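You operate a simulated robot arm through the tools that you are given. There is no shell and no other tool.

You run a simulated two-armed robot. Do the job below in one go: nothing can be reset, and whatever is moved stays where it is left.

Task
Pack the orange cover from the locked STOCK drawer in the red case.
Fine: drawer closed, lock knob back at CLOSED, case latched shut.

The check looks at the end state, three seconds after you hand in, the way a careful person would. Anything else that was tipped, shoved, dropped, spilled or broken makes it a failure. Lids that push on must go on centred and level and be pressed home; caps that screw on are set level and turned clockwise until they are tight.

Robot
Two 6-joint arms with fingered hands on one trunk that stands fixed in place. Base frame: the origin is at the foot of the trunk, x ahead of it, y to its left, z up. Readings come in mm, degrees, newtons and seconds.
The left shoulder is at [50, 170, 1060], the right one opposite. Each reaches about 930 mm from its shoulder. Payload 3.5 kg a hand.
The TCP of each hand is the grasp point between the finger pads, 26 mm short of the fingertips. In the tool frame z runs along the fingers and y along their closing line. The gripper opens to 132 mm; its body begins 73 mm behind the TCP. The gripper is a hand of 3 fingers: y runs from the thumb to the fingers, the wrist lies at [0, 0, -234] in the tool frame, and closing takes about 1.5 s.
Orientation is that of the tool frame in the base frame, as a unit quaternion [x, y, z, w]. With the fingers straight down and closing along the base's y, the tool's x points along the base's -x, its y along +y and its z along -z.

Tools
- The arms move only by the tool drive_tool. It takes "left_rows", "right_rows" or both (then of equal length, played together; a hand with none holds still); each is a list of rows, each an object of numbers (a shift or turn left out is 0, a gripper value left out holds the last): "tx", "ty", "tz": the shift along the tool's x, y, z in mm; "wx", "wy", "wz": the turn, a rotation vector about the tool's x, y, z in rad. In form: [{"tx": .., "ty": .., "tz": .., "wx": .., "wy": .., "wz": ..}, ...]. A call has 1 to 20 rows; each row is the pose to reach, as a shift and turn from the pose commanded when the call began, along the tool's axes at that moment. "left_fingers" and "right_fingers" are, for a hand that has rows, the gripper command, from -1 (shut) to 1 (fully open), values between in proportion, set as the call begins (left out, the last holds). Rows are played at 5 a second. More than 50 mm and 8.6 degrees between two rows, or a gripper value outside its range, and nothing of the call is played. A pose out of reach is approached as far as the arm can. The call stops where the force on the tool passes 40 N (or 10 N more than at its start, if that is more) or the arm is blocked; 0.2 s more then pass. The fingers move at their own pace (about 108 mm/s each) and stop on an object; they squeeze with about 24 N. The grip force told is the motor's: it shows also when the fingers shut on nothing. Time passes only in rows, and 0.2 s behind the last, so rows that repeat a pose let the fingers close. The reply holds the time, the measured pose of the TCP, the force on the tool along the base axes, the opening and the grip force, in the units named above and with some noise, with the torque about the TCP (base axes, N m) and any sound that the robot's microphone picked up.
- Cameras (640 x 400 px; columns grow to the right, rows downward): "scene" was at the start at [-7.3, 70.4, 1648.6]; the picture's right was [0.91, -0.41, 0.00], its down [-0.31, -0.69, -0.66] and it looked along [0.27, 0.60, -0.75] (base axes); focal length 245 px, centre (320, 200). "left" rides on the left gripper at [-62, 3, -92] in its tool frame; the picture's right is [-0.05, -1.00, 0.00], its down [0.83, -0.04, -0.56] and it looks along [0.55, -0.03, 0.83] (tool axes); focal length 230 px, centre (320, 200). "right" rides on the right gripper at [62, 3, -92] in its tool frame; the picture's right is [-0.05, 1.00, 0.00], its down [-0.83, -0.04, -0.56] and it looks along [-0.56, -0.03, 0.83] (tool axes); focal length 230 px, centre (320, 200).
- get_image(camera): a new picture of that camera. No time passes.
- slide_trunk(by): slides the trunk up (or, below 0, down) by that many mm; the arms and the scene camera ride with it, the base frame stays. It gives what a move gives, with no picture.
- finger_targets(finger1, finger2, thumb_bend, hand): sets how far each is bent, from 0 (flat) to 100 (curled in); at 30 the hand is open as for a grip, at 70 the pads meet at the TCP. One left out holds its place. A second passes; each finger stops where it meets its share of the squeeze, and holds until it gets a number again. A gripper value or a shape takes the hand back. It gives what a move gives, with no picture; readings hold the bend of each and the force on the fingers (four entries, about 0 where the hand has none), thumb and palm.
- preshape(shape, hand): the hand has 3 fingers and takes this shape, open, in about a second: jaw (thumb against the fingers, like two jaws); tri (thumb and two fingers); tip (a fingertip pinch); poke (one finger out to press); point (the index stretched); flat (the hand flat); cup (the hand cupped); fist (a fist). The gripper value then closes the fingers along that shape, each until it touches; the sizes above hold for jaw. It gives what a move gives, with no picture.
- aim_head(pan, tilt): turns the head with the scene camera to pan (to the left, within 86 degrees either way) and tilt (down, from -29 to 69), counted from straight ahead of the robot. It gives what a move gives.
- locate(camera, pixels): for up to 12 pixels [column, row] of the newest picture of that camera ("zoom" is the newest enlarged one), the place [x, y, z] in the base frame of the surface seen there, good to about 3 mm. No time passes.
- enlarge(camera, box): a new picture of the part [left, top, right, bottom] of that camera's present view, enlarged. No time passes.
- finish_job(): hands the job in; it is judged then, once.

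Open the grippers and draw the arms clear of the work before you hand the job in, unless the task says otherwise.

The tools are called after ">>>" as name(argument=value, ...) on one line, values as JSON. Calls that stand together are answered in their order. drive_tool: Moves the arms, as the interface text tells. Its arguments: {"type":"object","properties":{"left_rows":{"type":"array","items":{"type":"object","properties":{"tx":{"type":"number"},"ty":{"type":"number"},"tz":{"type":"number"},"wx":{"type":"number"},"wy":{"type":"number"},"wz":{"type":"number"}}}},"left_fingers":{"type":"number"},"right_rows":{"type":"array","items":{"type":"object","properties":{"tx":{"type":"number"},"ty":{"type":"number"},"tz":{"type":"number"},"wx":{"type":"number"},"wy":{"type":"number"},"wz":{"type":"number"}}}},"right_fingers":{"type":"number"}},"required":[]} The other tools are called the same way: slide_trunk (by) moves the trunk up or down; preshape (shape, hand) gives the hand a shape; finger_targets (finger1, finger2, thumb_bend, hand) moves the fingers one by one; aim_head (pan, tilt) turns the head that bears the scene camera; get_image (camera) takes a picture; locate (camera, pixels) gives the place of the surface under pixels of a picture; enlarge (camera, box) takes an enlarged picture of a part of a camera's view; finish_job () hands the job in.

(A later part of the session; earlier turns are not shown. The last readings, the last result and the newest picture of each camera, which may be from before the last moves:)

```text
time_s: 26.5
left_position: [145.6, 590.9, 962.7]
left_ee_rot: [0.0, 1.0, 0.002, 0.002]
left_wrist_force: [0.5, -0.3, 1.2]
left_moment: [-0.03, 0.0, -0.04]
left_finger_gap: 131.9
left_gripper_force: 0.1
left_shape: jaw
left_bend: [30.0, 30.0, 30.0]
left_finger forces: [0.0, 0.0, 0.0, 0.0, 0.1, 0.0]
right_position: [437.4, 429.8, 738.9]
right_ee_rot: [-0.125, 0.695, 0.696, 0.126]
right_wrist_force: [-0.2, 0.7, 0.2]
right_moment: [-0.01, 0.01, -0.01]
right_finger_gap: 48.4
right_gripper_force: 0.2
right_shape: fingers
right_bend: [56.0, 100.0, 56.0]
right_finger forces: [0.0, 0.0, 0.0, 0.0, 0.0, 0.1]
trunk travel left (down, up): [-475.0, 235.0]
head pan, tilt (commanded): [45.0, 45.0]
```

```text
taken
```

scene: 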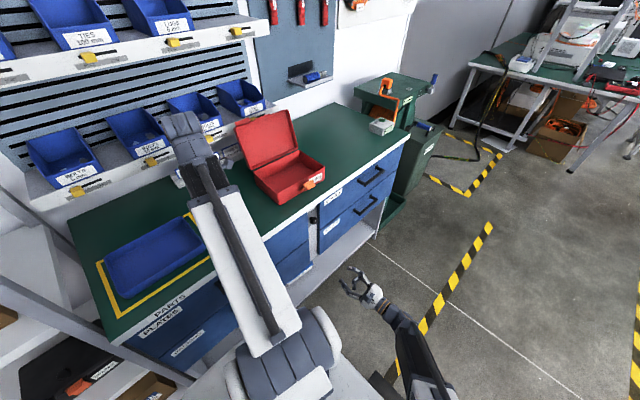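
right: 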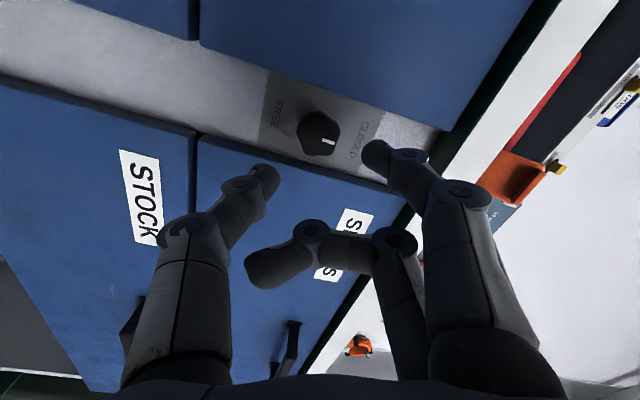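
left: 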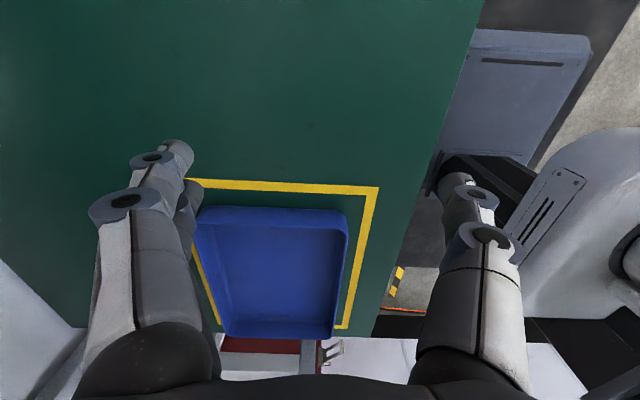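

Pose reached exactly at (437,430,739). I advance in small steps to bring the tips beside the knob and look.

>>> drive_tool(right_rows=[{"tx": 0.5, "ty": 0.5, "tz": 12}, {"tx": 0.5, "ty": 0.5, "tz": 24}, {"tx": 0.5, "ty": 0.5, "tz": 36}, {"tx": 0.5, "ty": 0.5, "tz": 44}, {"tx": 0.5, "ty": 0.5, "tz": 44}])

>>> get_image(camera="right")

>>> enlarge(camera="right", box=[220, 100, 420, 225])

```text
time_s: 27.7
left_position: [147.7, 592.3, 961.6]
left_ee_rot: [0.0, 1.0, 0.003, 0.001]
left_wrist_force: [-0.3, 0.7, 0.2]
left_moment: [0.02, -0.01, 0.02]
left_finger_gap: 132.0
left_gripper_force: 0.0
left_shape: jaw
left_bend: [30.0, 30.0, 30.0]
left_finger forces: [0.0, 0.0, 0.0, 0.0, 0.0, 0.0]
right_position: [435.0, 471.7, 738.5]
right_ee_rot: [-0.125, 0.696, 0.696, 0.125]
right_wrist_force: [0.2, 0.2, -0.3]
right_moment: [-0.01, -0.02, 0.0]
right_finger_gap: 48.3
right_gripper_force: 0.1
right_shape: fingers
right_bend: [56.0, 100.0, 56.0]
right_finger forces: [0.0, 0.0, 0.0, 0.1, 0.0, 0.0]
trunk travel left (down, up): [-475.0, 235.0]
head pan, tilt (commanded): [45.0, 45.0]
```

```text
taken
```

right: 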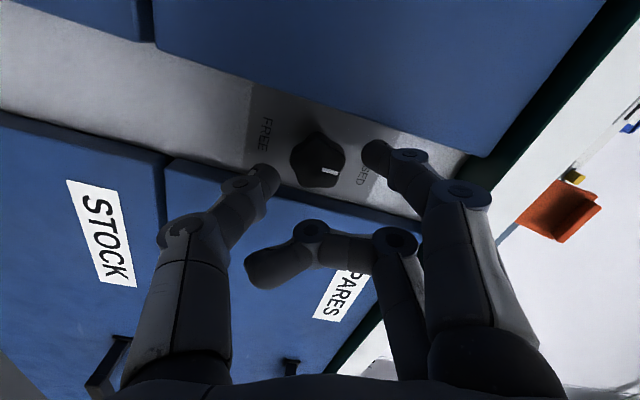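

```text
3.20 times, centred on (320, 162) of right
```

zoom: 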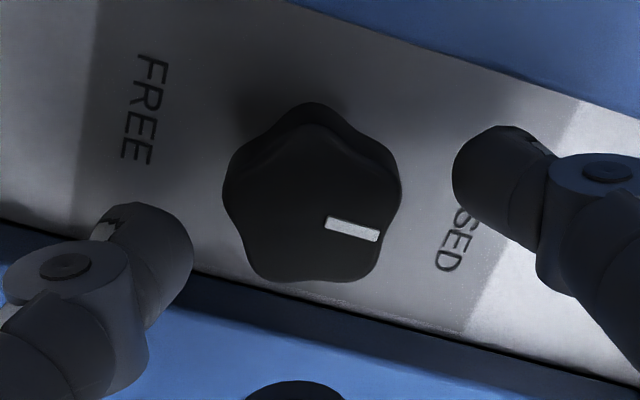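

The knob sits between thumb and finger1 as intended. I advance 14 mm more (TCP y≈486) and close the pinch.

>>> drive_tool(right_rows=[{"tz": 7}, {"tz": 14}, {"tz": 14}])

>>> finger_targets(hand="right", finger1=72, finger2=100, thumb_bend=72)

>>> enlarge(camera="right", box=[220, 100, 420, 225])

```text
time_s: 28.5
left_position: [146.7, 591.9, 962.3]
left_ee_rot: [0.0, 1.0, 0.002, 0.001]
left_wrist_force: [0.2, 0.2, 0.1]
left_moment: [-0.02, 0.01, 0.0]
left_finger_gap: 131.9
left_gripper_force: 0.0
left_shape: jaw
left_bend: [30.0, 30.0, 30.0]
left_finger forces: [0.0, 0.0, 0.1, 0.0, 0.0, 0.0]
right_position: [436.1, 488.1, 739.8]
right_ee_rot: [-0.125, 0.696, 0.696, 0.125]
right_wrist_force: [-1.1, -1.8, -0.3]
right_moment: [-0.03, -0.03, 0.01]
right_finger_gap: 48.3
right_gripper_force: 0.8
right_shape: fingers
right_bend: [56.0, 100.0, 56.0]
right_finger forces: [0.4, 0.1, 0.0, 0.0, 1.6, 0.0]
trunk travel left (down, up): [-475.0, 235.0]
head pan, tilt (commanded): [45.0, 45.0]
```

```text
time_s: 29.5
left_position: [146.8, 592.5, 961.0]
left_ee_rot: [0.001, 1.0, 0.003, 0.001]
left_wrist_force: [-0.6, 0.8, -0.1]
left_moment: [-0.02, -0.02, -0.02]
left_finger_gap: 131.9
left_gripper_force: 0.0
left_shape: jaw
left_bend: [30.0, 30.0, 30.0]
left_finger forces: [0.1, 0.0, 0.0, 0.0, 0.1, 0.0]
right_position: [437.1, 487.3, 738.3]
right_ee_rot: [-0.124, 0.697, 0.696, 0.124]
right_wrist_force: [1.5, 4.7, -5.3]
right_moment: [-0.11, -0.01, -0.04]
right_finger_gap: 28.4
right_gripper_force: 11.1
right_shape: fingers
right_bend: [64.0, 100.0, 65.0]
right_finger forces: [7.5, 0.0, 0.1, 0.1, 13.7, 0.0]
trunk travel left (down, up): [-475.0, 235.0]
head pan, tilt (commanded): [45.0, 45.0]
```

```text
3.20 times, centred on (320, 162) of right
```

zoom: 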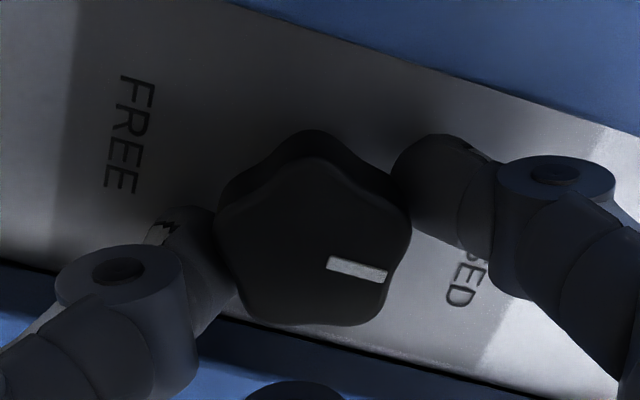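

Grip is on the knob (7.5 N finger, 13.7 N thumb). I try a clockwise turn of about 16° to test the direction.

>>> drive_tool(right_rows=[{"tx": 0.02, "ty": -0.47, "wz": 0.07}, {"tx": 0.07, "ty": -0.94, "wz": 0.14}, {"tx": 0.15, "ty": -1.4, "wz": 0.21}, {"tx": 0.26, "ty": -1.87, "wz": 0.28}, {"tx": 0.26, "ty": -1.87, "wz": 0.28}])

>>> enlarge(camera="right", box=[220, 100, 420, 225])

```text
time_s: 30.7
left_position: [147.1, 592.4, 961.6]
left_ee_rot: [0.0, 1.0, 0.003, 0.001]
left_wrist_force: [-0.6, -0.1, -0.7]
left_moment: [-0.04, -0.01, 0.0]
left_finger_gap: 132.0
left_gripper_force: 0.1
left_shape: jaw
left_bend: [30.0, 30.0, 30.0]
left_finger forces: [0.0, 0.1, 0.1, 0.0, 0.0, 0.0]
right_position: [437.0, 487.9, 735.8]
right_ee_rot: [-0.025, 0.707, 0.706, 0.026]
right_wrist_force: [3.1, 4.6, -4.5]
right_moment: [-0.06, -0.02, -0.09]
right_finger_gap: 28.2
right_gripper_force: 10.5
right_shape: fingers
right_bend: [64.0, 100.0, 65.0]
right_finger forces: [8.2, 0.1, 0.1, 0.1, 13.0, 0.1]
trunk travel left (down, up): [-475.0, 235.0]
head pan, tilt (commanded): [45.0, 45.0]
```

```text
3.20 times, centred on (320, 162) of right
```

zoom: 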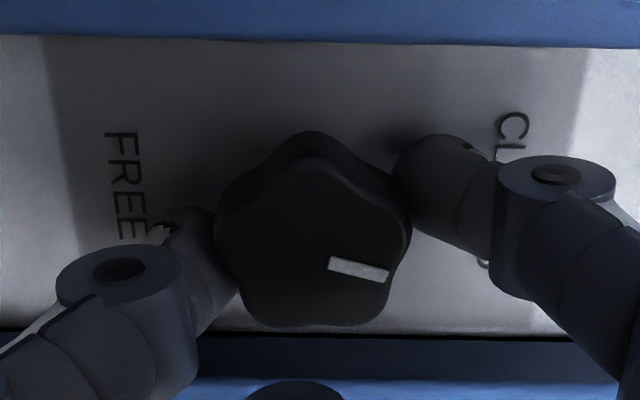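

The knob turned with the hand (white mark now rotated relative to the text), with little torque. I continue the clockwise stroke by ~69°, pivoting about the knob centre.

>>> drive_tool(right_rows=[{"tx": 0.05, "ty": -0.81, "wz": 0.12}, {"tx": 0.19, "ty": -1.6, "wz": 0.24}, {"tx": 0.43, "ty": -2.38, "wz": 0.36}, {"tx": 0.76, "ty": -3.12, "wz": 0.48}, {"tx": 1.18, "ty": -3.81, "wz": 0.6}, {"tx": 1.68, "ty": -4.45, "wz": 0.72}, {"tx": 2.24, "ty": -5.03, "wz": 0.84}, {"tx": 2.88, "ty": -5.53, "wz": 0.96}, {"tx": 3.57, "ty": -5.95, "wz": 1.08}, {"tx": 4.3, "ty": -6.29, "wz": 1.2}, {"tx": 4.3, "ty": -6.29, "wz": 1.2}])

>>> get_image(camera="right")

>>> enlarge(camera="right", box=[220, 100, 420, 225])

```text
time_s: 33.1
left_position: [146.3, 592.0, 963.2]
left_ee_rot: [0.0, 1.0, 0.003, 0.001]
left_wrist_force: [0.4, -0.2, 0.1]
left_moment: [0.02, 0.05, 0.04]
left_finger_gap: 132.0
left_gripper_force: 0.1
left_shape: jaw
left_bend: [30.0, 30.0, 30.0]
left_finger forces: [0.0, 0.0, 0.1, 0.1, 0.0, 0.0]
right_position: [431.3, 487.1, 729.8]
right_ee_rot: [0.378, 0.598, 0.598, -0.377]
right_wrist_force: [-1.4, 1.5, -5.2]
right_moment: [-0.04, -0.16, -0.15]
right_finger_gap: 28.2
right_gripper_force: 14.3
right_shape: fingers
right_bend: [64.0, 100.0, 66.0]
right_finger forces: [17.4, 0.0, 0.0, 0.0, 11.7, 0.0]
trunk travel left (down, up): [-475.0, 235.0]
head pan, tilt (commanded): [45.0, 45.0]
```

```text
taken
```

right: 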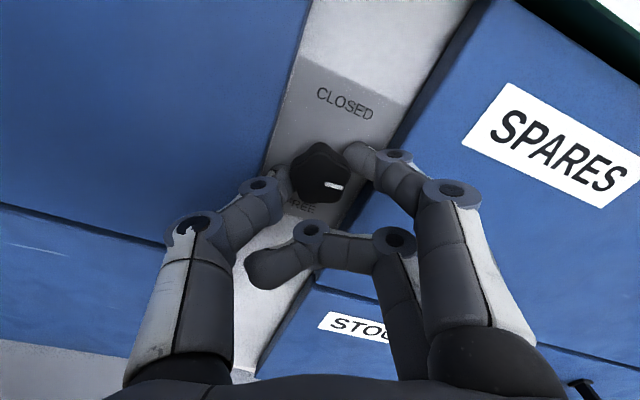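

```text
3.20 times, centred on (320, 162) of right
```

zoom: 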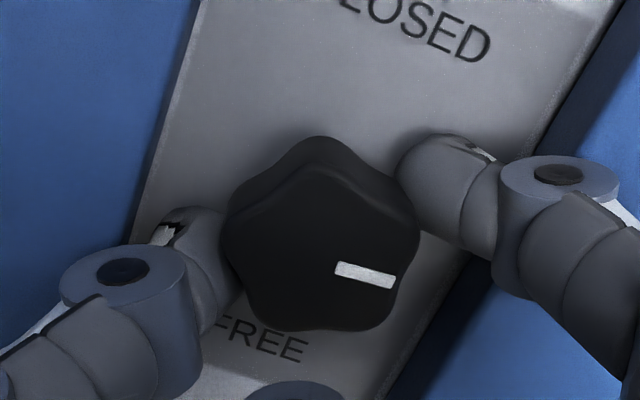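

The knob turned with the hand by about 85° (mark now points right). I release slightly, back off 22 mm, roll back for a second stroke.

>>> finger_targets(hand="right", finger1=57, finger2=100, thumb_bend=57)

>>> drive_tool(right_rows=[{"tz": -12}, {"tz": -24}, {"tz": -26, "tx": 0.07, "ty": 0.94, "wz": -0.14}, {"tz": -26, "tx": 0.26, "ty": 1.87, "wz": -0.28}, {"tz": -26, "tx": 0.59, "ty": 2.75, "wz": -0.42}, {"tz": -26, "tx": 1.03, "ty": 3.59, "wz": -0.56}, {"tz": -26, "tx": 1.59, "ty": 4.35, "wz": -0.7}, {"tz": -26, "tx": 2.24, "ty": 5.03, "wz": -0.84}, {"tz": -26, "tx": 2.99, "ty": 5.6, "wz": -0.98}, {"tz": -26, "tx": 3.81, "ty": 6.08, "wz": -1.12}, {"tz": -26, "tx": 4.69, "ty": 6.43, "wz": -1.26}, {"tz": -26, "tx": 5.6, "ty": 6.65, "wz": -1.4}, {"tz": -26, "tx": 6.14, "ty": 6.72, "wz": -1.48}, {"tz": -26, "tx": 6.14, "ty": 6.72, "wz": -1.48}])

>>> enlarge(camera="right", box=[220, 80, 420, 205])

```text
time_s: 34.1
left_position: [145.6, 590.3, 962.7]
left_ee_rot: [0.0, 1.0, 0.003, 0.001]
left_wrist_force: [0.5, 0.0, -0.1]
left_moment: [0.0, 0.0, 0.03]
left_finger_gap: 131.6
left_gripper_force: 0.0
left_shape: jaw
left_bend: [30.0, 30.0, 30.0]
left_finger forces: [0.1, 0.0, 0.1, 0.1, 0.0, 0.1]
right_position: [432.9, 486.4, 729.4]
right_ee_rot: [0.377, 0.598, 0.599, -0.377]
right_wrist_force: [2.7, -12.7, 0.2]
right_moment: [0.04, -0.23, 0.03]
right_finger_gap: 31.0
right_gripper_force: 12.2
right_shape: fingers
right_bend: [62.0, 100.0, 59.0]
right_finger forces: [10.8, 0.0, 0.1, 0.0, 13.8, 0.0]
trunk travel left (down, up): [-475.0, 235.0]
head pan, tilt (commanded): [45.0, 45.0]
```

```text
time_s: 37.1
left_position: [146.3, 591.4, 961.9]
left_ee_rot: [0.001, 1.0, 0.003, 0.001]
left_wrist_force: [-0.8, 0.1, 0.1]
left_moment: [-0.01, 0.01, 0.0]
left_finger_gap: 132.2
left_gripper_force: 0.0
left_shape: jaw
left_bend: [30.0, 30.0, 30.0]
left_finger forces: [0.1, 0.0, 0.1, 0.0, 0.1, 0.0]
right_position: [435.8, 461.3, 737.8]
right_ee_rot: [-0.125, 0.696, 0.696, 0.126]
right_wrist_force: [0.2, 0.0, 0.3]
right_moment: [-0.01, 0.01, -0.03]
right_finger_gap: 47.0
right_gripper_force: 0.0
right_shape: fingers
right_bend: [56.0, 100.0, 56.0]
right_finger forces: [0.1, 0.1, 0.0, 0.0, 0.0, 0.1]
trunk travel left (down, up): [-475.0, 235.0]
head pan, tilt (commanded): [45.0, 45.0]
```

```text
3.20 times, centred on (320, 142) of right
```

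zoom: 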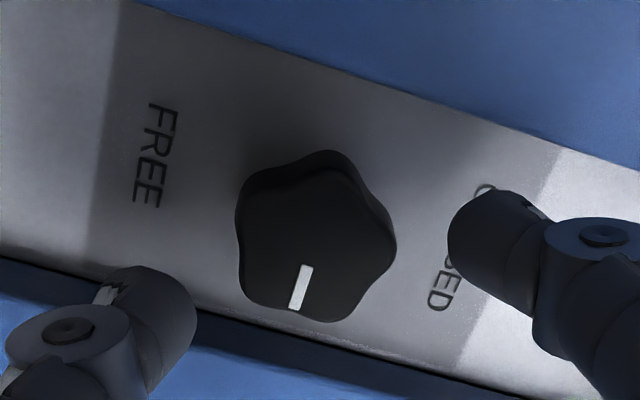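

Mark now points right, halfway to FREE. I roll back another 10°, advance beside the knob and grip again.

>>> drive_tool(right_rows=[{"tx": 0.03, "ty": 0.6, "wz": -0.0875}, {"tx": 0.1, "ty": 1.17, "wz": -0.175}, {"tx": 0.1, "ty": 1.17, "tz": 10, "wz": -0.175}, {"tx": 0.1, "ty": 1.17, "tz": 20, "wz": -0.175}, {"tx": 0.1, "ty": 1.17, "tz": 26, "wz": -0.175}, {"tx": 0.1, "ty": 1.17, "tz": 26, "wz": -0.175}])

>>> finger_targets(hand="right", finger1=72, finger2=100, thumb_bend=72)

>>> enlarge(camera="right", box=[220, 100, 420, 225])

```text
time_s: 38.5
left_position: [146.4, 591.4, 962.1]
left_ee_rot: [0.0, 1.0, 0.003, 0.002]
left_wrist_force: [-1.0, 0.3, -0.8]
left_moment: [0.02, 0.01, -0.03]
left_finger_gap: 131.9
left_gripper_force: 0.0
left_shape: jaw
left_bend: [30.0, 30.0, 30.0]
left_finger forces: [0.0, 0.0, 0.1, 0.0, 0.0, 0.0]
right_position: [433.9, 487.3, 739.5]
right_ee_rot: [-0.186, 0.682, 0.682, 0.185]
right_wrist_force: [-4.1, -4.7, -1.0]
right_moment: [-0.08, 0.21, -0.01]
right_finger_gap: 44.3
right_gripper_force: 4.8
right_shape: fingers
right_bend: [57.0, 100.0, 57.0]
right_finger forces: [2.9, 0.0, 0.0, 0.0, 6.2, 0.0]
trunk travel left (down, up): [-475.0, 235.0]
head pan, tilt (commanded): [45.0, 45.0]
```

```text
time_s: 39.5
left_position: [148.2, 591.7, 962.0]
left_ee_rot: [0.0, 1.0, 0.002, 0.001]
left_wrist_force: [-0.4, 0.0, 0.4]
left_moment: [0.0, 0.02, 0.0]
left_finger_gap: 131.8
left_gripper_force: 0.0
left_shape: jaw
left_bend: [30.0, 30.0, 30.0]
left_finger forces: [0.1, 0.1, 0.0, 0.1, 0.1, 0.0]
right_position: [435.9, 487.7, 739.0]
right_ee_rot: [-0.185, 0.683, 0.682, 0.186]
right_wrist_force: [5.1, 5.2, -3.4]
right_moment: [-0.03, -0.06, -0.1]
right_finger_gap: 28.3
right_gripper_force: 10.6
right_shape: fingers
right_bend: [63.0, 100.0, 66.0]
right_finger forces: [7.7, 0.0, 0.1, 0.0, 13.4, 0.1]
trunk travel left (down, up): [-475.0, 235.0]
head pan, tilt (commanded): [45.0, 45.0]
```

```text
3.20 times, centred on (320, 162) of right
```

zoom: 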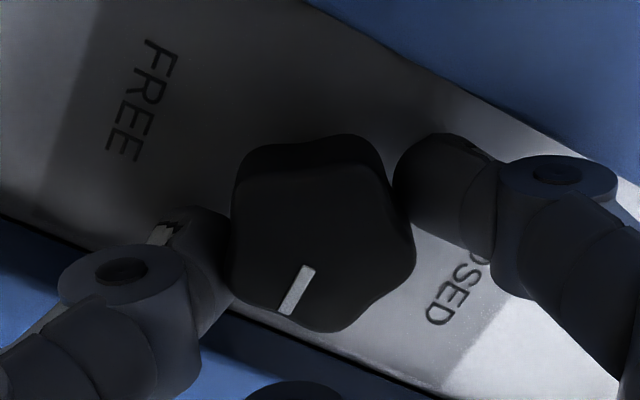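

Good grip again. I turn clockwise by ~83° and then check the mark.

>>> drive_tool(right_rows=[{"tx": 0.05, "ty": -0.81, "wz": 0.12}, {"tx": 0.19, "ty": -1.6, "wz": 0.24}, {"tx": 0.43, "ty": -2.38, "wz": 0.36}, {"tx": 0.76, "ty": -3.12, "wz": 0.48}, {"tx": 1.18, "ty": -3.81, "wz": 0.6}, {"tx": 1.68, "ty": -4.45, "wz": 0.72}, {"tx": 2.24, "ty": -5.03, "wz": 0.84}, {"tx": 2.88, "ty": -5.53, "wz": 0.96}, {"tx": 3.57, "ty": -5.95, "wz": 1.08}, {"tx": 4.3, "ty": -6.29, "wz": 1.2}, {"tx": 5.08, "ty": -6.54, "wz": 1.32}, {"tx": 5.87, "ty": -6.69, "wz": 1.44}, {"tx": 5.87, "ty": -6.69, "wz": 1.44}])

>>> get_image(camera="right")

>>> enlarge(camera="right", box=[220, 100, 420, 225])

```text
time_s: 42.3
left_position: [145.5, 592.4, 961.7]
left_ee_rot: [0.0, 1.0, 0.004, 0.001]
left_wrist_force: [-0.4, -0.4, 0.0]
left_moment: [0.0, -0.01, 0.02]
left_finger_gap: 131.8
left_gripper_force: 0.0
left_shape: jaw
left_bend: [30.0, 30.0, 30.0]
left_finger forces: [0.0, 0.1, 0.0, 0.0, 0.0, 0.1]
right_position: [433.3, 488.4, 731.6]
right_ee_rot: [0.31, 0.636, 0.635, -0.311]
right_wrist_force: [-2.2, 0.9, -7.8]
right_moment: [-0.15, -0.36, 0.07]
right_finger_gap: 27.6
right_gripper_force: 14.0
right_shape: fingers
right_bend: [64.0, 100.0, 66.0]
right_finger forces: [11.5, 0.1, 0.0, 0.0, 17.5, 0.1]
trunk travel left (down, up): [-475.0, 235.0]
head pan, tilt (commanded): [45.0, 45.0]
```

```text
taken
```

right: 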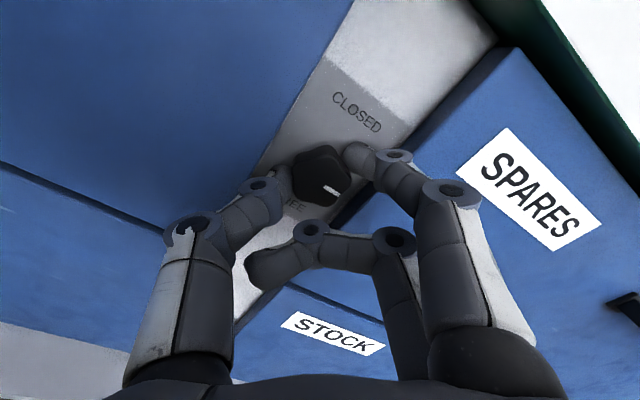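

```text
3.20 times, centred on (320, 162) of right
```

zoom: 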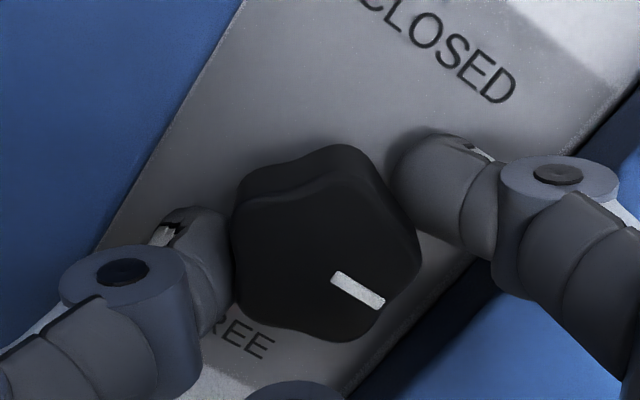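

The mark now lies parallel to the text (90° clockwise) and the knob stopped turning there while the fingers slipped. I release, back off and look straight at it.

>>> finger_targets(hand="right", finger1=57, finger2=100, thumb_bend=57)

>>> drive_tool(right_rows=[{"tz": -15}, {"tz": -30}, {"tz": -50, "wz": 0.1}, {"tz": -75, "wz": 0.22}, {"tz": -100, "wz": 0.35}, {"tz": -130, "wz": 0.48}, {"tz": -150, "wz": 0.61}, {"tz": -150, "wz": 0.67}, {"tz": -150, "wz": 0.67}])

>>> get_image(camera="right")

>>> enlarge(camera="right", box=[281, 95, 361, 175])

```text
time_s: 43.3
left_position: [146.7, 591.2, 963.6]
left_ee_rot: [0.001, 1.0, 0.002, 0.001]
left_wrist_force: [-0.4, 0.4, 0.1]
left_moment: [0.0, 0.01, 0.0]
left_finger_gap: 131.8
left_gripper_force: 0.0
left_shape: jaw
left_bend: [30.0, 30.0, 30.0]
left_finger forces: [0.0, 0.0, 0.1, 0.1, 0.0, 0.1]
right_position: [432.7, 485.1, 732.6]
right_ee_rot: [0.31, 0.636, 0.635, -0.311]
right_wrist_force: [-0.6, -2.6, 2.8]
right_moment: [0.06, -0.15, -0.02]
right_finger_gap: 41.4
right_gripper_force: 3.4
right_shape: fingers
right_bend: [58.0, 100.0, 57.0]
right_finger forces: [3.5, 0.1, 0.1, 0.0, 3.0, 0.0]
trunk travel left (down, up): [-475.0, 235.0]
head pan, tilt (commanded): [45.0, 45.0]
```

```text
time_s: 45.3
left_position: [147.6, 591.6, 963.2]
left_ee_rot: [0.0, 1.0, 0.003, 0.001]
left_wrist_force: [-0.3, 0.3, 0.1]
left_moment: [-0.02, -0.01, 0.01]
left_finger_gap: 131.9
left_gripper_force: 0.0
left_shape: jaw
left_bend: [30.0, 30.0, 30.0]
left_finger forces: [0.0, 0.1, 0.1, 0.0, 0.0, 0.0]
right_position: [433.4, 337.7, 730.3]
right_ee_rot: [0.503, 0.497, 0.497, -0.503]
right_wrist_force: [-0.1, -0.2, 0.2]
right_moment: [-0.01, -0.01, 0.02]
right_finger_gap: 47.0
right_gripper_force: 0.1
right_shape: fingers
right_bend: [56.0, 100.0, 56.0]
right_finger forces: [0.0, 0.0, 0.0, 0.0, 0.1, 0.0]
trunk travel left (down, up): [-475.0, 235.0]
head pan, tilt (commanded): [45.0, 45.0]
```

```text
taken
```

right: 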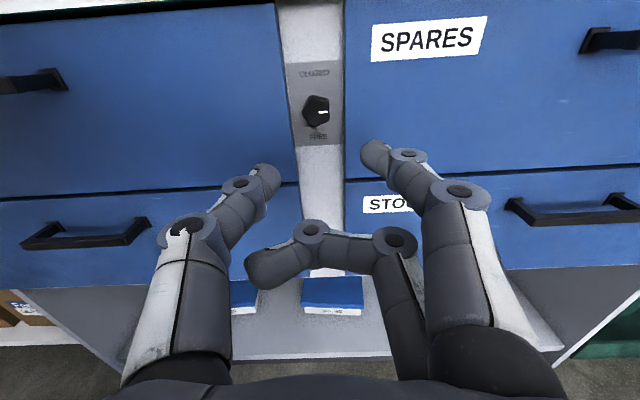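

```text
5.00 times, centred on (321, 135) of right
```

zoom: 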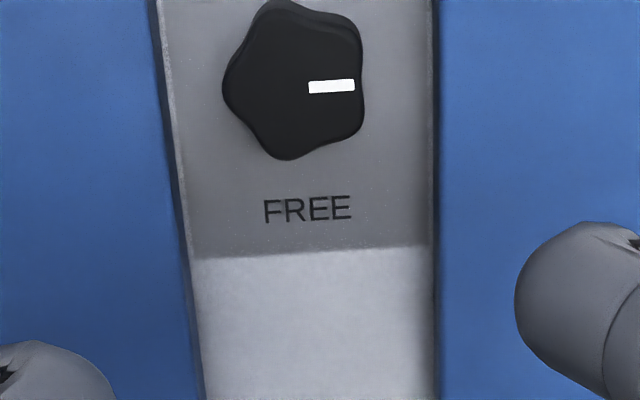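

The mark rests exactly at 3 o'clock and refuses to go further clockwise, which may be the unlocked stop; I'll test it with the STOCK drawer using the left hand. First I raise the trunk 100 mm so the left hand can clear the case on its way to the front.

>>> slide_trunk(by=100)

>>> locate(camera="right", pixels=[[515, 205], [530, 203], [560, 216], [600, 214], [635, 208], [547, 200], [620, 198], [30, 240], [90, 240]])

```text
time_s: 46.6
left_position: [146.3, 592.2, 1061.1]
left_ee_rot: [0.001, 1.0, 0.003, 0.001]
left_wrist_force: [0.4, -0.4, -0.3]
left_moment: [-0.03, 0.03, -0.01]
left_finger_gap: 132.1
left_gripper_force: 0.1
left_shape: jaw
left_bend: [30.0, 30.0, 30.0]
left_finger forces: [0.0, 0.0, 0.0, 0.0, 0.1, 0.1]
right_position: [432.4, 337.2, 830.4]
right_ee_rot: [0.503, 0.497, 0.498, -0.502]
right_wrist_force: [-0.4, -0.3, -0.7]
right_moment: [0.0, -0.02, 0.0]
right_finger_gap: 47.2
right_gripper_force: 0.1
right_shape: fingers
right_bend: [56.0, 100.0, 56.0]
right_finger forces: [0.0, 0.1, 0.0, 0.0, 0.0, 0.0]
trunk travel left (down, up): [-575.0, 135.0]
head pan, tilt (commanded): [45.0, 45.0]
```

```text
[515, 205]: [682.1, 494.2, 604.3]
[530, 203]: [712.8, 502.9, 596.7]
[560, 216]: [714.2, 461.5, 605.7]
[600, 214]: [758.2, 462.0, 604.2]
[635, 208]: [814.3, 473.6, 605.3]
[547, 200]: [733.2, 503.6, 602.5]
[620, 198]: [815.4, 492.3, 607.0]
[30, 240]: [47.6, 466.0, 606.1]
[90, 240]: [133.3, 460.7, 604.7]
```

Handle bar spans x≈682–818 at y≈461, z≈600. I first draw the right arm back to the right side so the left arm has room.

>>> drive_tool(right_rows=[{"tx": 5, "ty": 23, "tz": -31}, {"tx": 10, "ty": 46, "tz": -62}, {"tx": 15, "ty": 69, "tz": -93}, {"tx": 20, "ty": 92, "tz": -124}, {"tx": 25, "ty": 115, "tz": -155}, {"tx": 30, "ty": 138, "tz": -186}, {"tx": 35, "ty": 161, "tz": -217}, {"tx": 40, "ty": 184, "tz": -248}, {"tx": 45, "ty": 207, "tz": -279}, {"tx": 45, "ty": 198, "tz": -320}, {"tx": 45, "ty": 190, "tz": -360}, {"tx": 45, "ty": 182, "tz": -400}, {"tx": 45, "ty": 174, "tz": -440}, {"tx": 45, "ty": 166, "tz": -480}, {"tx": 45, "ty": 158, "tz": -520}, {"tx": 45, "ty": 150, "tz": -560}, {"tx": 45, "ty": 142, "tz": -600}, {"tx": 45, "ty": 142, "tz": -600}])

>>> get_image(camera="scene")

```text
time_s: 50.4
left_position: [146.6, 592.4, 1061.9]
left_ee_rot: [0.0, 1.0, 0.003, 0.001]
left_wrist_force: [-1.1, 0.2, -0.5]
left_moment: [0.02, 0.04, 0.01]
left_finger_gap: 131.8
left_gripper_force: 0.1
left_shape: jaw
left_bend: [30.0, 30.0, 30.0]
left_finger forces: [0.0, 0.0, 0.0, 0.0, 0.1, 0.0]
right_position: [591.8, -228.6, 867.4]
right_ee_rot: [0.511, 0.494, 0.501, -0.493]
right_wrist_force: [0.2, -0.9, 0.3]
right_moment: [0.0, 0.01, 0.03]
right_finger_gap: 47.7
right_gripper_force: 0.1
right_shape: fingers
right_bend: [56.0, 100.0, 56.0]
right_finger forces: [0.0, 0.1, 0.1, 0.0, 0.0, 0.1]
right hand out of reach, approached as far as the arm can: row 16, 17, 18
trunk travel left (down, up): [-575.0, 135.0]
head pan, tilt (commanded): [45.0, 45.0]
```

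```text
taken
```

scene: 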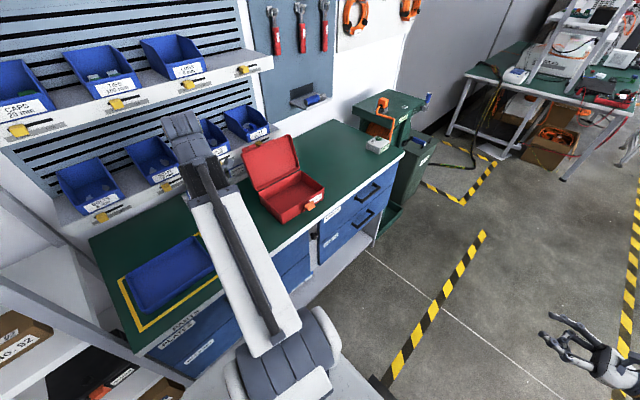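

Right arm is clear at (592,-229,867). Now I swing the left hand along an arc in front of the case (tips ~116 mm above its rim) to the front of the drawers.

>>> drive_tool(left_rows=[{"tx": -42, "ty": -4}, {"tx": -84, "ty": -19}, {"tx": -124, "ty": -40}, {"tx": -159, "ty": -64}, {"tx": -190, "ty": -92}, {"tx": -219, "ty": -122}, {"tx": -252, "ty": -155}, {"tx": -284, "ty": -188}, {"tx": -316, "ty": -220}, {"tx": -354, "ty": -245}, {"tx": -394, "ty": -262}, {"tx": -434, "ty": -274}, {"tx": -474, "ty": -282}, {"tx": -510, "ty": -286}, {"tx": -550, "ty": -290}, {"tx": -550, "ty": -290}])

>>> get_image(camera="scene")

>>> get_image(camera="left")

```text
time_s: 53.8
left_position: [697.3, 301.8, 1060.6]
left_ee_rot: [0.0, 1.0, 0.003, 0.001]
left_wrist_force: [0.2, -0.3, 0.3]
left_moment: [-0.01, -0.01, 0.03]
left_finger_gap: 132.2
left_gripper_force: 0.1
left_shape: jaw
left_bend: [30.0, 30.0, 30.0]
left_finger forces: [0.0, 0.0, 0.0, 0.0, 0.0, 0.0]
right_position: [592.9, -227.2, 867.2]
right_ee_rot: [0.511, 0.494, 0.502, -0.493]
right_wrist_force: [0.9, -0.8, -0.5]
right_moment: [-0.02, 0.0, -0.02]
right_finger_gap: 47.4
right_gripper_force: 0.0
right_shape: fingers
right_bend: [56.0, 100.0, 56.0]
right_finger forces: [0.0, 0.0, 0.0, 0.0, 0.1, 0.0]
trunk travel left (down, up): [-575.0, 135.0]
head pan, tilt (commanded): [45.0, 45.0]
```

```text
taken
```

scene: 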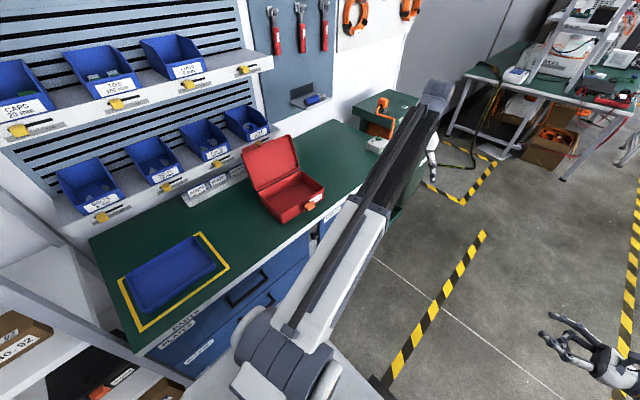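

```text
taken
```

left: 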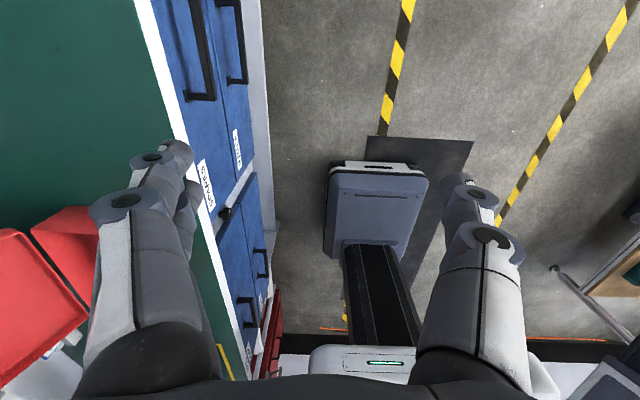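

The left hand is at (697,302,1061) in front of the bench. I pitch it up to point at the drawer (+y) while lowering to z≈900.

>>> drive_tool(left_rows=[{"tx": -4, "tz": 13, "wx": -0.131}, {"tx": -7, "tz": 27, "wx": -0.262}, {"tx": -11, "tz": 40, "wx": -0.393}, {"tx": -14, "tz": 53, "wx": -0.524}, {"tx": -18, "tz": 67, "wx": -0.654}, {"tx": -22, "tz": 80, "wx": -0.785}, {"tx": -25, "tz": 93, "wx": -0.916}, {"tx": -29, "tz": 107, "wx": -1.047}, {"tx": -32, "tz": 120, "wx": -1.178}, {"tx": -36, "tz": 133, "wx": -1.309}, {"tx": -40, "tz": 147, "wx": -1.44}, {"tx": -43, "tz": 160, "wx": -1.571}, {"tx": -43, "tz": 160, "wx": -1.571}])

>>> get_image(camera="left")

>>> get_image(camera="scene")

```text
time_s: 56.6
left_position: [715.7, 305.6, 909.0]
left_ee_rot: [0.0, 0.705, 0.709, 0.002]
left_wrist_force: [0.0, 0.5, -0.3]
left_moment: [-0.01, 0.01, 0.03]
left_finger_gap: 131.7
left_gripper_force: 0.0
left_shape: jaw
left_bend: [30.0, 30.0, 30.0]
left_finger forces: [0.0, 0.0, 0.1, 0.0, 0.0, 0.1]
left hand out of reach, approached as far as the arm can: row 11, 12, 13
right_position: [593.2, -229.1, 868.5]
right_ee_rot: [0.511, 0.494, 0.501, -0.494]
right_wrist_force: [-0.3, 0.2, 0.3]
right_moment: [-0.01, -0.02, 0.01]
right_finger_gap: 47.3
right_gripper_force: 0.1
right_shape: fingers
right_bend: [56.0, 100.0, 56.0]
right_finger forces: [0.0, 0.0, 0.0, 0.0, 0.0, 0.0]
trunk travel left (down, up): [-575.0, 135.0]
head pan, tilt (commanded): [45.0, 45.0]
```

```text
taken
```

left: 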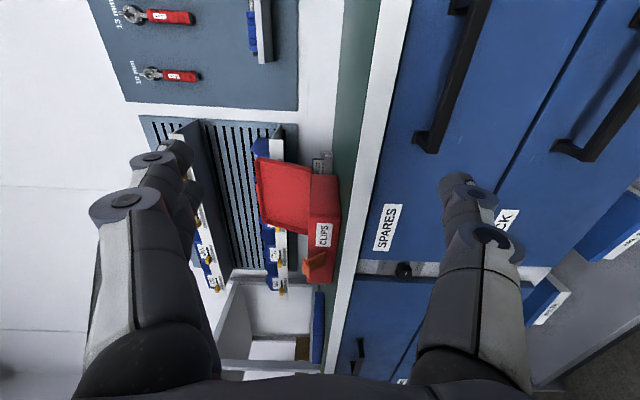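

```text
taken
```

scene: 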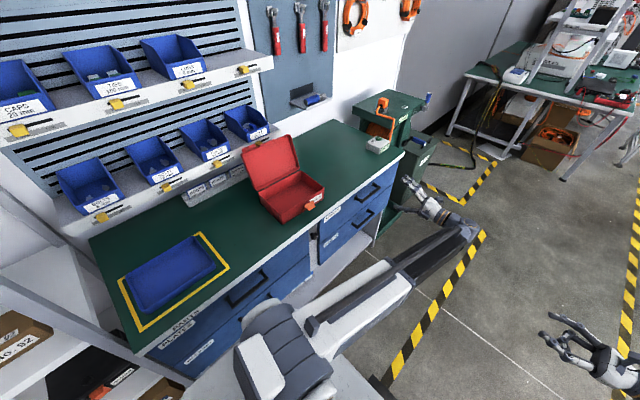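

The wrist can only reach ~690 mm from the shoulder, so I'll approach the handle with the hand yawed 35° toward +x. I yaw the left hand and draw it slightly back before lowering the trunk.

>>> drive_tool(left_rows=[{"tx": 11, "ty": -8, "tz": 11, "wy": -0.122}, {"tx": 22, "ty": -16, "tz": 22, "wy": -0.244}, {"tx": 34, "ty": -23, "tz": 32, "wy": -0.366}, {"tx": 45, "ty": -31, "tz": 43, "wy": -0.489}, {"tx": 56, "ty": -39, "tz": 54, "wy": -0.611}, {"tx": 56, "ty": -39, "tz": 54, "wy": -0.611}])

>>> slide_trunk(by=-260)

>>> get_image(camera="left")

>>> get_image(camera="scene")

```text
time_s: 58.0
left_position: [658.2, 360.2, 868.9]
left_ee_rot: [0.213, 0.673, 0.676, 0.213]
left_wrist_force: [-0.6, -0.6, 0.2]
left_moment: [0.0, -0.02, 0.02]
left_finger_gap: 131.9
left_gripper_force: 0.2
left_shape: jaw
left_bend: [30.0, 30.0, 30.0]
left_finger forces: [0.0, 0.0, 0.1, 0.0, 0.1, 0.1]
right_position: [592.4, -228.3, 867.7]
right_ee_rot: [0.511, 0.494, 0.501, -0.493]
right_wrist_force: [0.7, 0.5, -0.1]
right_moment: [-0.02, -0.03, 0.0]
right_finger_gap: 47.4
right_gripper_force: 0.1
right_shape: fingers
right_bend: [56.0, 100.0, 56.0]
right_finger forces: [0.1, 0.0, 0.0, 0.0, 0.0, 0.0]
trunk travel left (down, up): [-575.0, 135.0]
head pan, tilt (commanded): [45.0, 45.0]
```

```text
time_s: 60.7
left_position: [660.4, 359.7, 609.8]
left_ee_rot: [0.212, 0.672, 0.677, 0.213]
left_wrist_force: [-0.3, -1.1, 0.1]
left_moment: [0.02, -0.02, -0.01]
left_finger_gap: 131.7
left_gripper_force: 0.0
left_shape: jaw
left_bend: [30.0, 30.0, 30.0]
left_finger forces: [0.1, 0.0, 0.0, 0.1, 0.1, 0.0]
right_position: [594.0, -228.8, 607.5]
right_ee_rot: [0.512, 0.494, 0.502, -0.493]
right_wrist_force: [-0.5, 0.4, 0.2]
right_moment: [-0.05, -0.05, -0.02]
right_finger_gap: 47.3
right_gripper_force: 0.0
right_shape: fingers
right_bend: [56.0, 100.0, 56.0]
right_finger forces: [0.1, 0.1, 0.0, 0.0, 0.1, 0.1]
trunk travel left (down, up): [-315.0, 395.0]
head pan, tilt (commanded): [45.0, 45.0]
```

```text
taken
```

left: 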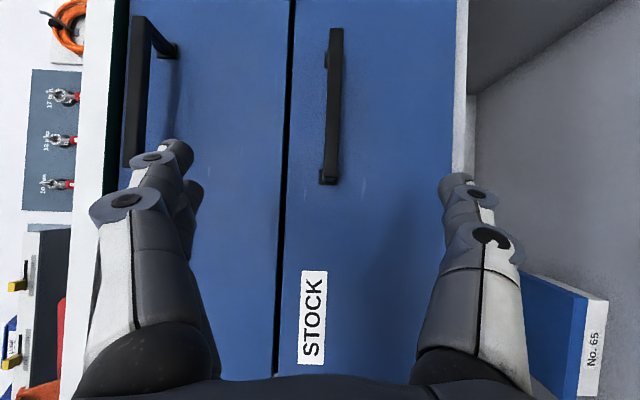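

```text
taken
```

scene: 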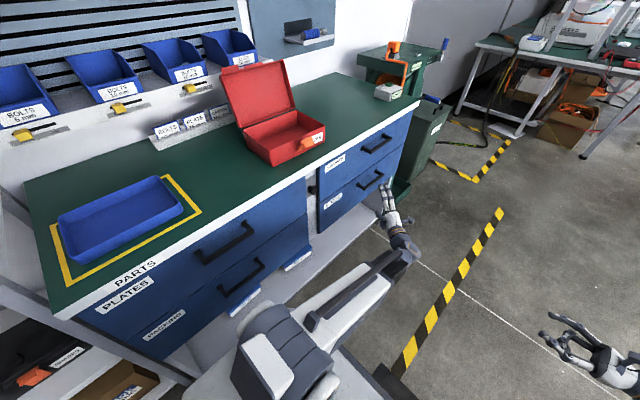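

The left camera shows the STOCK handle as the vertical dark bar at (335,30)–(328,180). I locate points on it for the grasp.

>>> locate(camera="left", pixels=[[334, 60], [334, 100], [332, 150], [330, 175], [341, 100], [329, 100], [326, 60], [400, 150], [290, 200], [250, 150], [460, 100], [325, 175]])

>>> enlarge(camera="left", box=[260, 20, 420, 200])

```text
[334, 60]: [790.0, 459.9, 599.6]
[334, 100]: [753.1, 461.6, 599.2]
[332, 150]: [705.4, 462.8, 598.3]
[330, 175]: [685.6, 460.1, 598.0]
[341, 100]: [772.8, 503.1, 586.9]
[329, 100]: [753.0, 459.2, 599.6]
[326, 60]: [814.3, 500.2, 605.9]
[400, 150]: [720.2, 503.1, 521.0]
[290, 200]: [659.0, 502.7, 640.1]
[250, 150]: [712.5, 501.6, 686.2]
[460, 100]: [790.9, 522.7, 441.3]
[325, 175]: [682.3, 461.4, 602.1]
```

```text
2.22 times, centred on (340, 110) of left
```

zoom: 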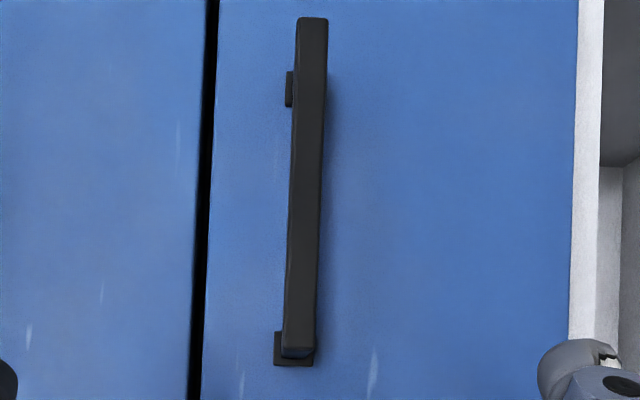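

Bar centre is about (750,465,599.5). I narrow the left hand to half-open and drive along its pointing direction to bring the bar between the pads at x≈725.

>>> drive_tool(left_rows=[{"tx": 2, "ty": -4, "tz": 30}, {"tx": 4, "ty": -8, "tz": 60}, {"tx": 6.6, "ty": -10, "tz": 85}, {"tx": 6.6, "ty": -10, "tz": 105}, {"tx": 6.6, "ty": -10, "tz": 120}, {"tx": 6.6, "ty": -10, "tz": 120}], left_fingers=0.1)

>>> get_image(camera="left")

```text
time_s: 62.1
left_position: [723.0, 463.1, 600.8]
left_ee_rot: [0.212, 0.671, 0.677, 0.213]
left_wrist_force: [1.0, -0.1, 0.2]
left_moment: [-0.02, -0.01, 0.02]
left_finger_gap: 73.3
left_gripper_force: 0.1
left_shape: jaw
left_bend: [72.0, 72.0, 70.0]
left_finger forces: [0.1, 0.0, 0.1, 0.1, 0.0, 0.1]
right_position: [593.6, -228.7, 608.4]
right_ee_rot: [0.51, 0.495, 0.5, -0.494]
right_wrist_force: [-0.7, -0.3, -0.7]
right_moment: [0.0, 0.04, -0.03]
right_finger_gap: 47.3
right_gripper_force: 0.1
right_shape: fingers
right_bend: [56.0, 100.0, 56.0]
right_finger forces: [0.0, 0.0, 0.0, 0.0, 0.1, 0.0]
trunk travel left (down, up): [-315.0, 395.0]
head pan, tilt (commanded): [45.0, 45.0]
```

```text
taken
```

left: 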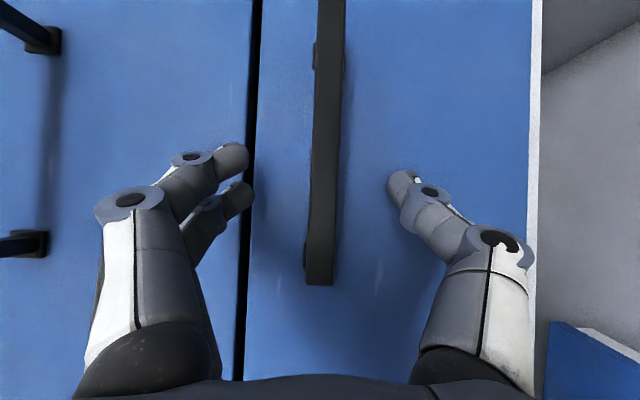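

The bar lies neatly between fingers and thumb. I close the left hand on it.

>>> drive_tool(left_rows=[{"tx": 0}, {"tx": 0}, {"tx": 0}, {"tx": 0}, {"tx": 0}, {"tx": 0}, {"tx": 0}], left_fingers=-1)

>>> get_image(camera="left")

```text
time_s: 63.7
left_position: [723.6, 462.1, 600.2]
left_ee_rot: [0.212, 0.673, 0.676, 0.212]
left_wrist_force: [2.8, 3.5, -3.5]
left_moment: [0.04, -0.13, 0.01]
left_finger_gap: 0.3
left_gripper_force: 24.2
left_shape: jaw
left_bend: [71.0, 65.0, 72.0]
left_finger forces: [10.3, 0.2, 0.0, 0.0, 19.9, 0.0]
right_position: [593.5, -227.1, 607.9]
right_ee_rot: [0.512, 0.494, 0.501, -0.493]
right_wrist_force: [-0.6, -0.8, -0.1]
right_moment: [0.04, 0.03, 0.02]
right_finger_gap: 47.2
right_gripper_force: 0.1
right_shape: fingers
right_bend: [56.0, 100.0, 56.0]
right_finger forces: [0.0, 0.1, 0.0, 0.0, 0.0, 0.0]
trunk travel left (down, up): [-315.0, 395.0]
head pan, tilt (commanded): [45.0, 45.0]
```

```text
taken
```

left: 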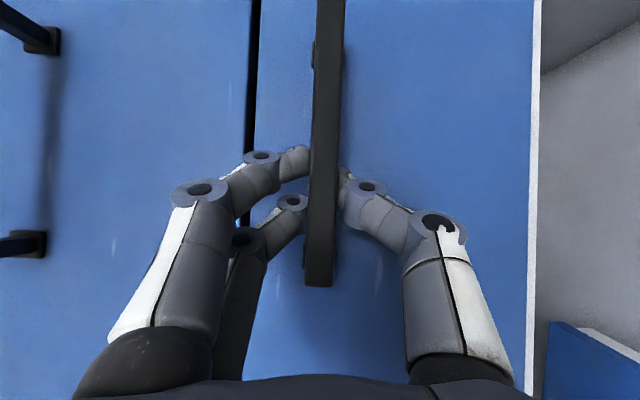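

The fingers hold the bar (24 N). I pull straight -y by up to 30 mm to test whether the drawer is unlocked.

>>> drive_tool(left_rows=[{"tx": -2.9, "tz": -4.1}, {"tx": -5.7, "tz": -8.2}, {"tx": -8.6, "tz": -12.3}, {"tx": -11.5, "tz": -16.4}, {"tx": -17.2, "tz": -24.6}, {"tx": -17.2, "tz": -24.6}])

>>> get_image(camera="left")

>>> get_image(camera="scene")

```text
time_s: 65.1
left_position: [723.3, 432.9, 600.0]
left_ee_rot: [0.213, 0.672, 0.677, 0.213]
left_wrist_force: [4.2, 0.6, 0.0]
left_moment: [0.01, -0.15, -0.03]
left_finger_gap: 0.0
left_gripper_force: 24.0
left_shape: jaw
left_bend: [71.0, 65.0, 72.0]
left_finger forces: [9.4, 0.4, 0.0, 0.1, 18.0, 0.0]
right_position: [593.0, -228.2, 607.7]
right_ee_rot: [0.512, 0.493, 0.502, -0.493]
right_wrist_force: [0.8, -0.4, 0.4]
right_moment: [0.0, 0.02, 0.03]
right_finger_gap: 47.2
right_gripper_force: 0.1
right_shape: fingers
right_bend: [56.0, 100.0, 56.0]
right_finger forces: [0.0, 0.1, 0.1, 0.1, 0.0, 0.1]
trunk travel left (down, up): [-315.0, 395.0]
head pan, tilt (commanded): [45.0, 45.0]
```

```text
taken
```

left: 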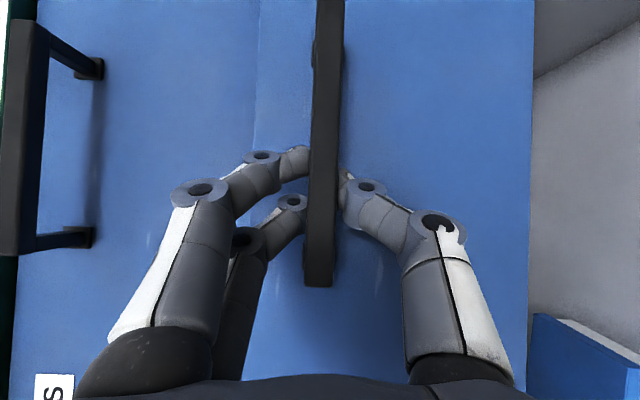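

```text
taken
```

scene: 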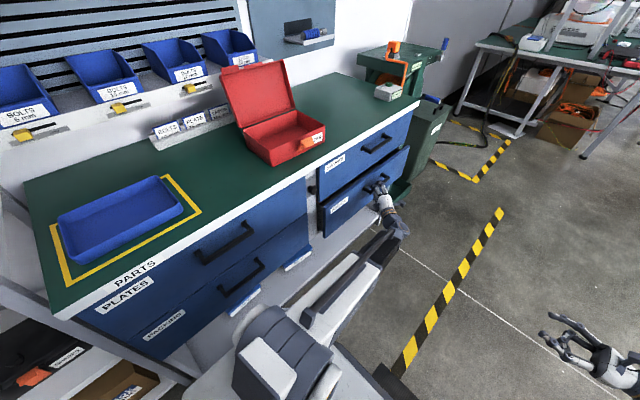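

The drawer moved 30 mm with no resistance, so the 90° position is FREE. I keep pulling smoothly by another 225 mm.

>>> drive_tool(left_rows=[{"tx": -5.7, "tz": -8.2}, {"tx": -14.3, "tz": -20.5}, {"tx": -23, "tz": -32.8}, {"tx": -31.6, "tz": -45}, {"tx": -40.2, "tz": -57.3}, {"tx": -48.8, "tz": -69.6}, {"tx": -57.4, "tz": -81.9}, {"tx": -66, "tz": -94.2}, {"tx": -74.6, "tz": -106.5}, {"tx": -83.2, "tz": -118.8}, {"tx": -91.8, "tz": -131}, {"tx": -100.5, "tz": -143.3}, {"tx": -109.1, "tz": -155.6}, {"tx": -117.7, "tz": -167.9}, {"tx": -125, "tz": -178}, {"tx": -129, "tz": -184.3}, {"tx": -129, "tz": -184.3}])

>>> get_image(camera="scene")

>>> get_image(camera="left")

```text
time_s: 68.7
left_position: [722.8, 206.2, 599.5]
left_ee_rot: [0.213, 0.671, 0.677, 0.213]
left_wrist_force: [-0.6, -0.3, 3.1]
left_moment: [-0.05, -0.05, -0.01]
left_finger_gap: 0.1
left_gripper_force: 23.7
left_shape: jaw
left_bend: [72.0, 65.0, 72.0]
left_finger forces: [7.3, 0.0, 0.0, 0.0, 0.0, 0.0]
right_position: [592.2, -228.4, 607.7]
right_ee_rot: [0.51, 0.494, 0.503, -0.493]
right_wrist_force: [0.3, -0.1, 0.0]
right_moment: [0.02, 0.0, 0.0]
right_finger_gap: 47.2
right_gripper_force: 0.0
right_shape: fingers
right_bend: [56.0, 100.0, 56.0]
right_finger forces: [0.0, 0.0, 0.1, 0.0, 0.0, 0.1]
trunk travel left (down, up): [-315.0, 395.0]
head pan, tilt (commanded): [45.0, 45.0]
```

```text
taken
```

scene: 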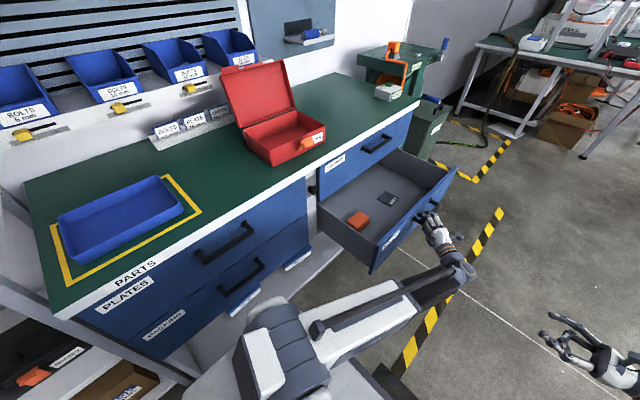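

```text
taken
```

left: 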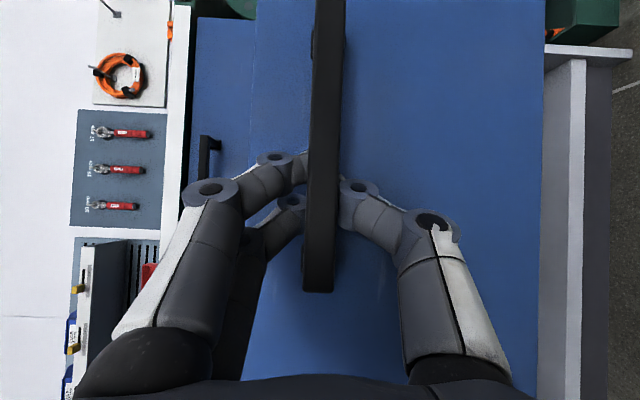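

The drawer is open, with an orange item at (358,218) and a dark item at (388,199) inside. I zoom in and measure.

>>> enlarge(camera="scene", box=[310, 140, 470, 280])

>>> locate(camera="scene", pixels=[[358, 217], [349, 222], [358, 212], [368, 217], [360, 226], [387, 198], [370, 205], [320, 200], [345, 200], [370, 258], [455, 172], [395, 235]])

```text
2.86 times, centred on (390, 210) of scene
```

zoom: 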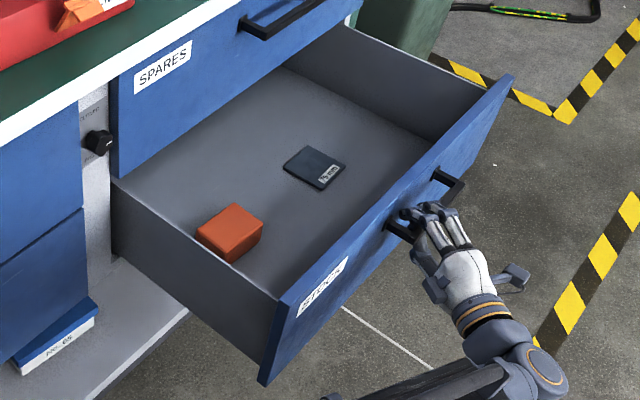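

```text
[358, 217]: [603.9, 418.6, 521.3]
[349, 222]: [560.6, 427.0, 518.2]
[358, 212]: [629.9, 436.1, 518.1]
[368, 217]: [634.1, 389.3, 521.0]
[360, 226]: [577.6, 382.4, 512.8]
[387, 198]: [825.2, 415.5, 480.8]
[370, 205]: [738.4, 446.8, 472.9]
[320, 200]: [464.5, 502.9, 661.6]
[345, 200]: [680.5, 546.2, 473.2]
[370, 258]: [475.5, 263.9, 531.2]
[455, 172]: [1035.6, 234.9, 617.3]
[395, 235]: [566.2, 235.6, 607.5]
```

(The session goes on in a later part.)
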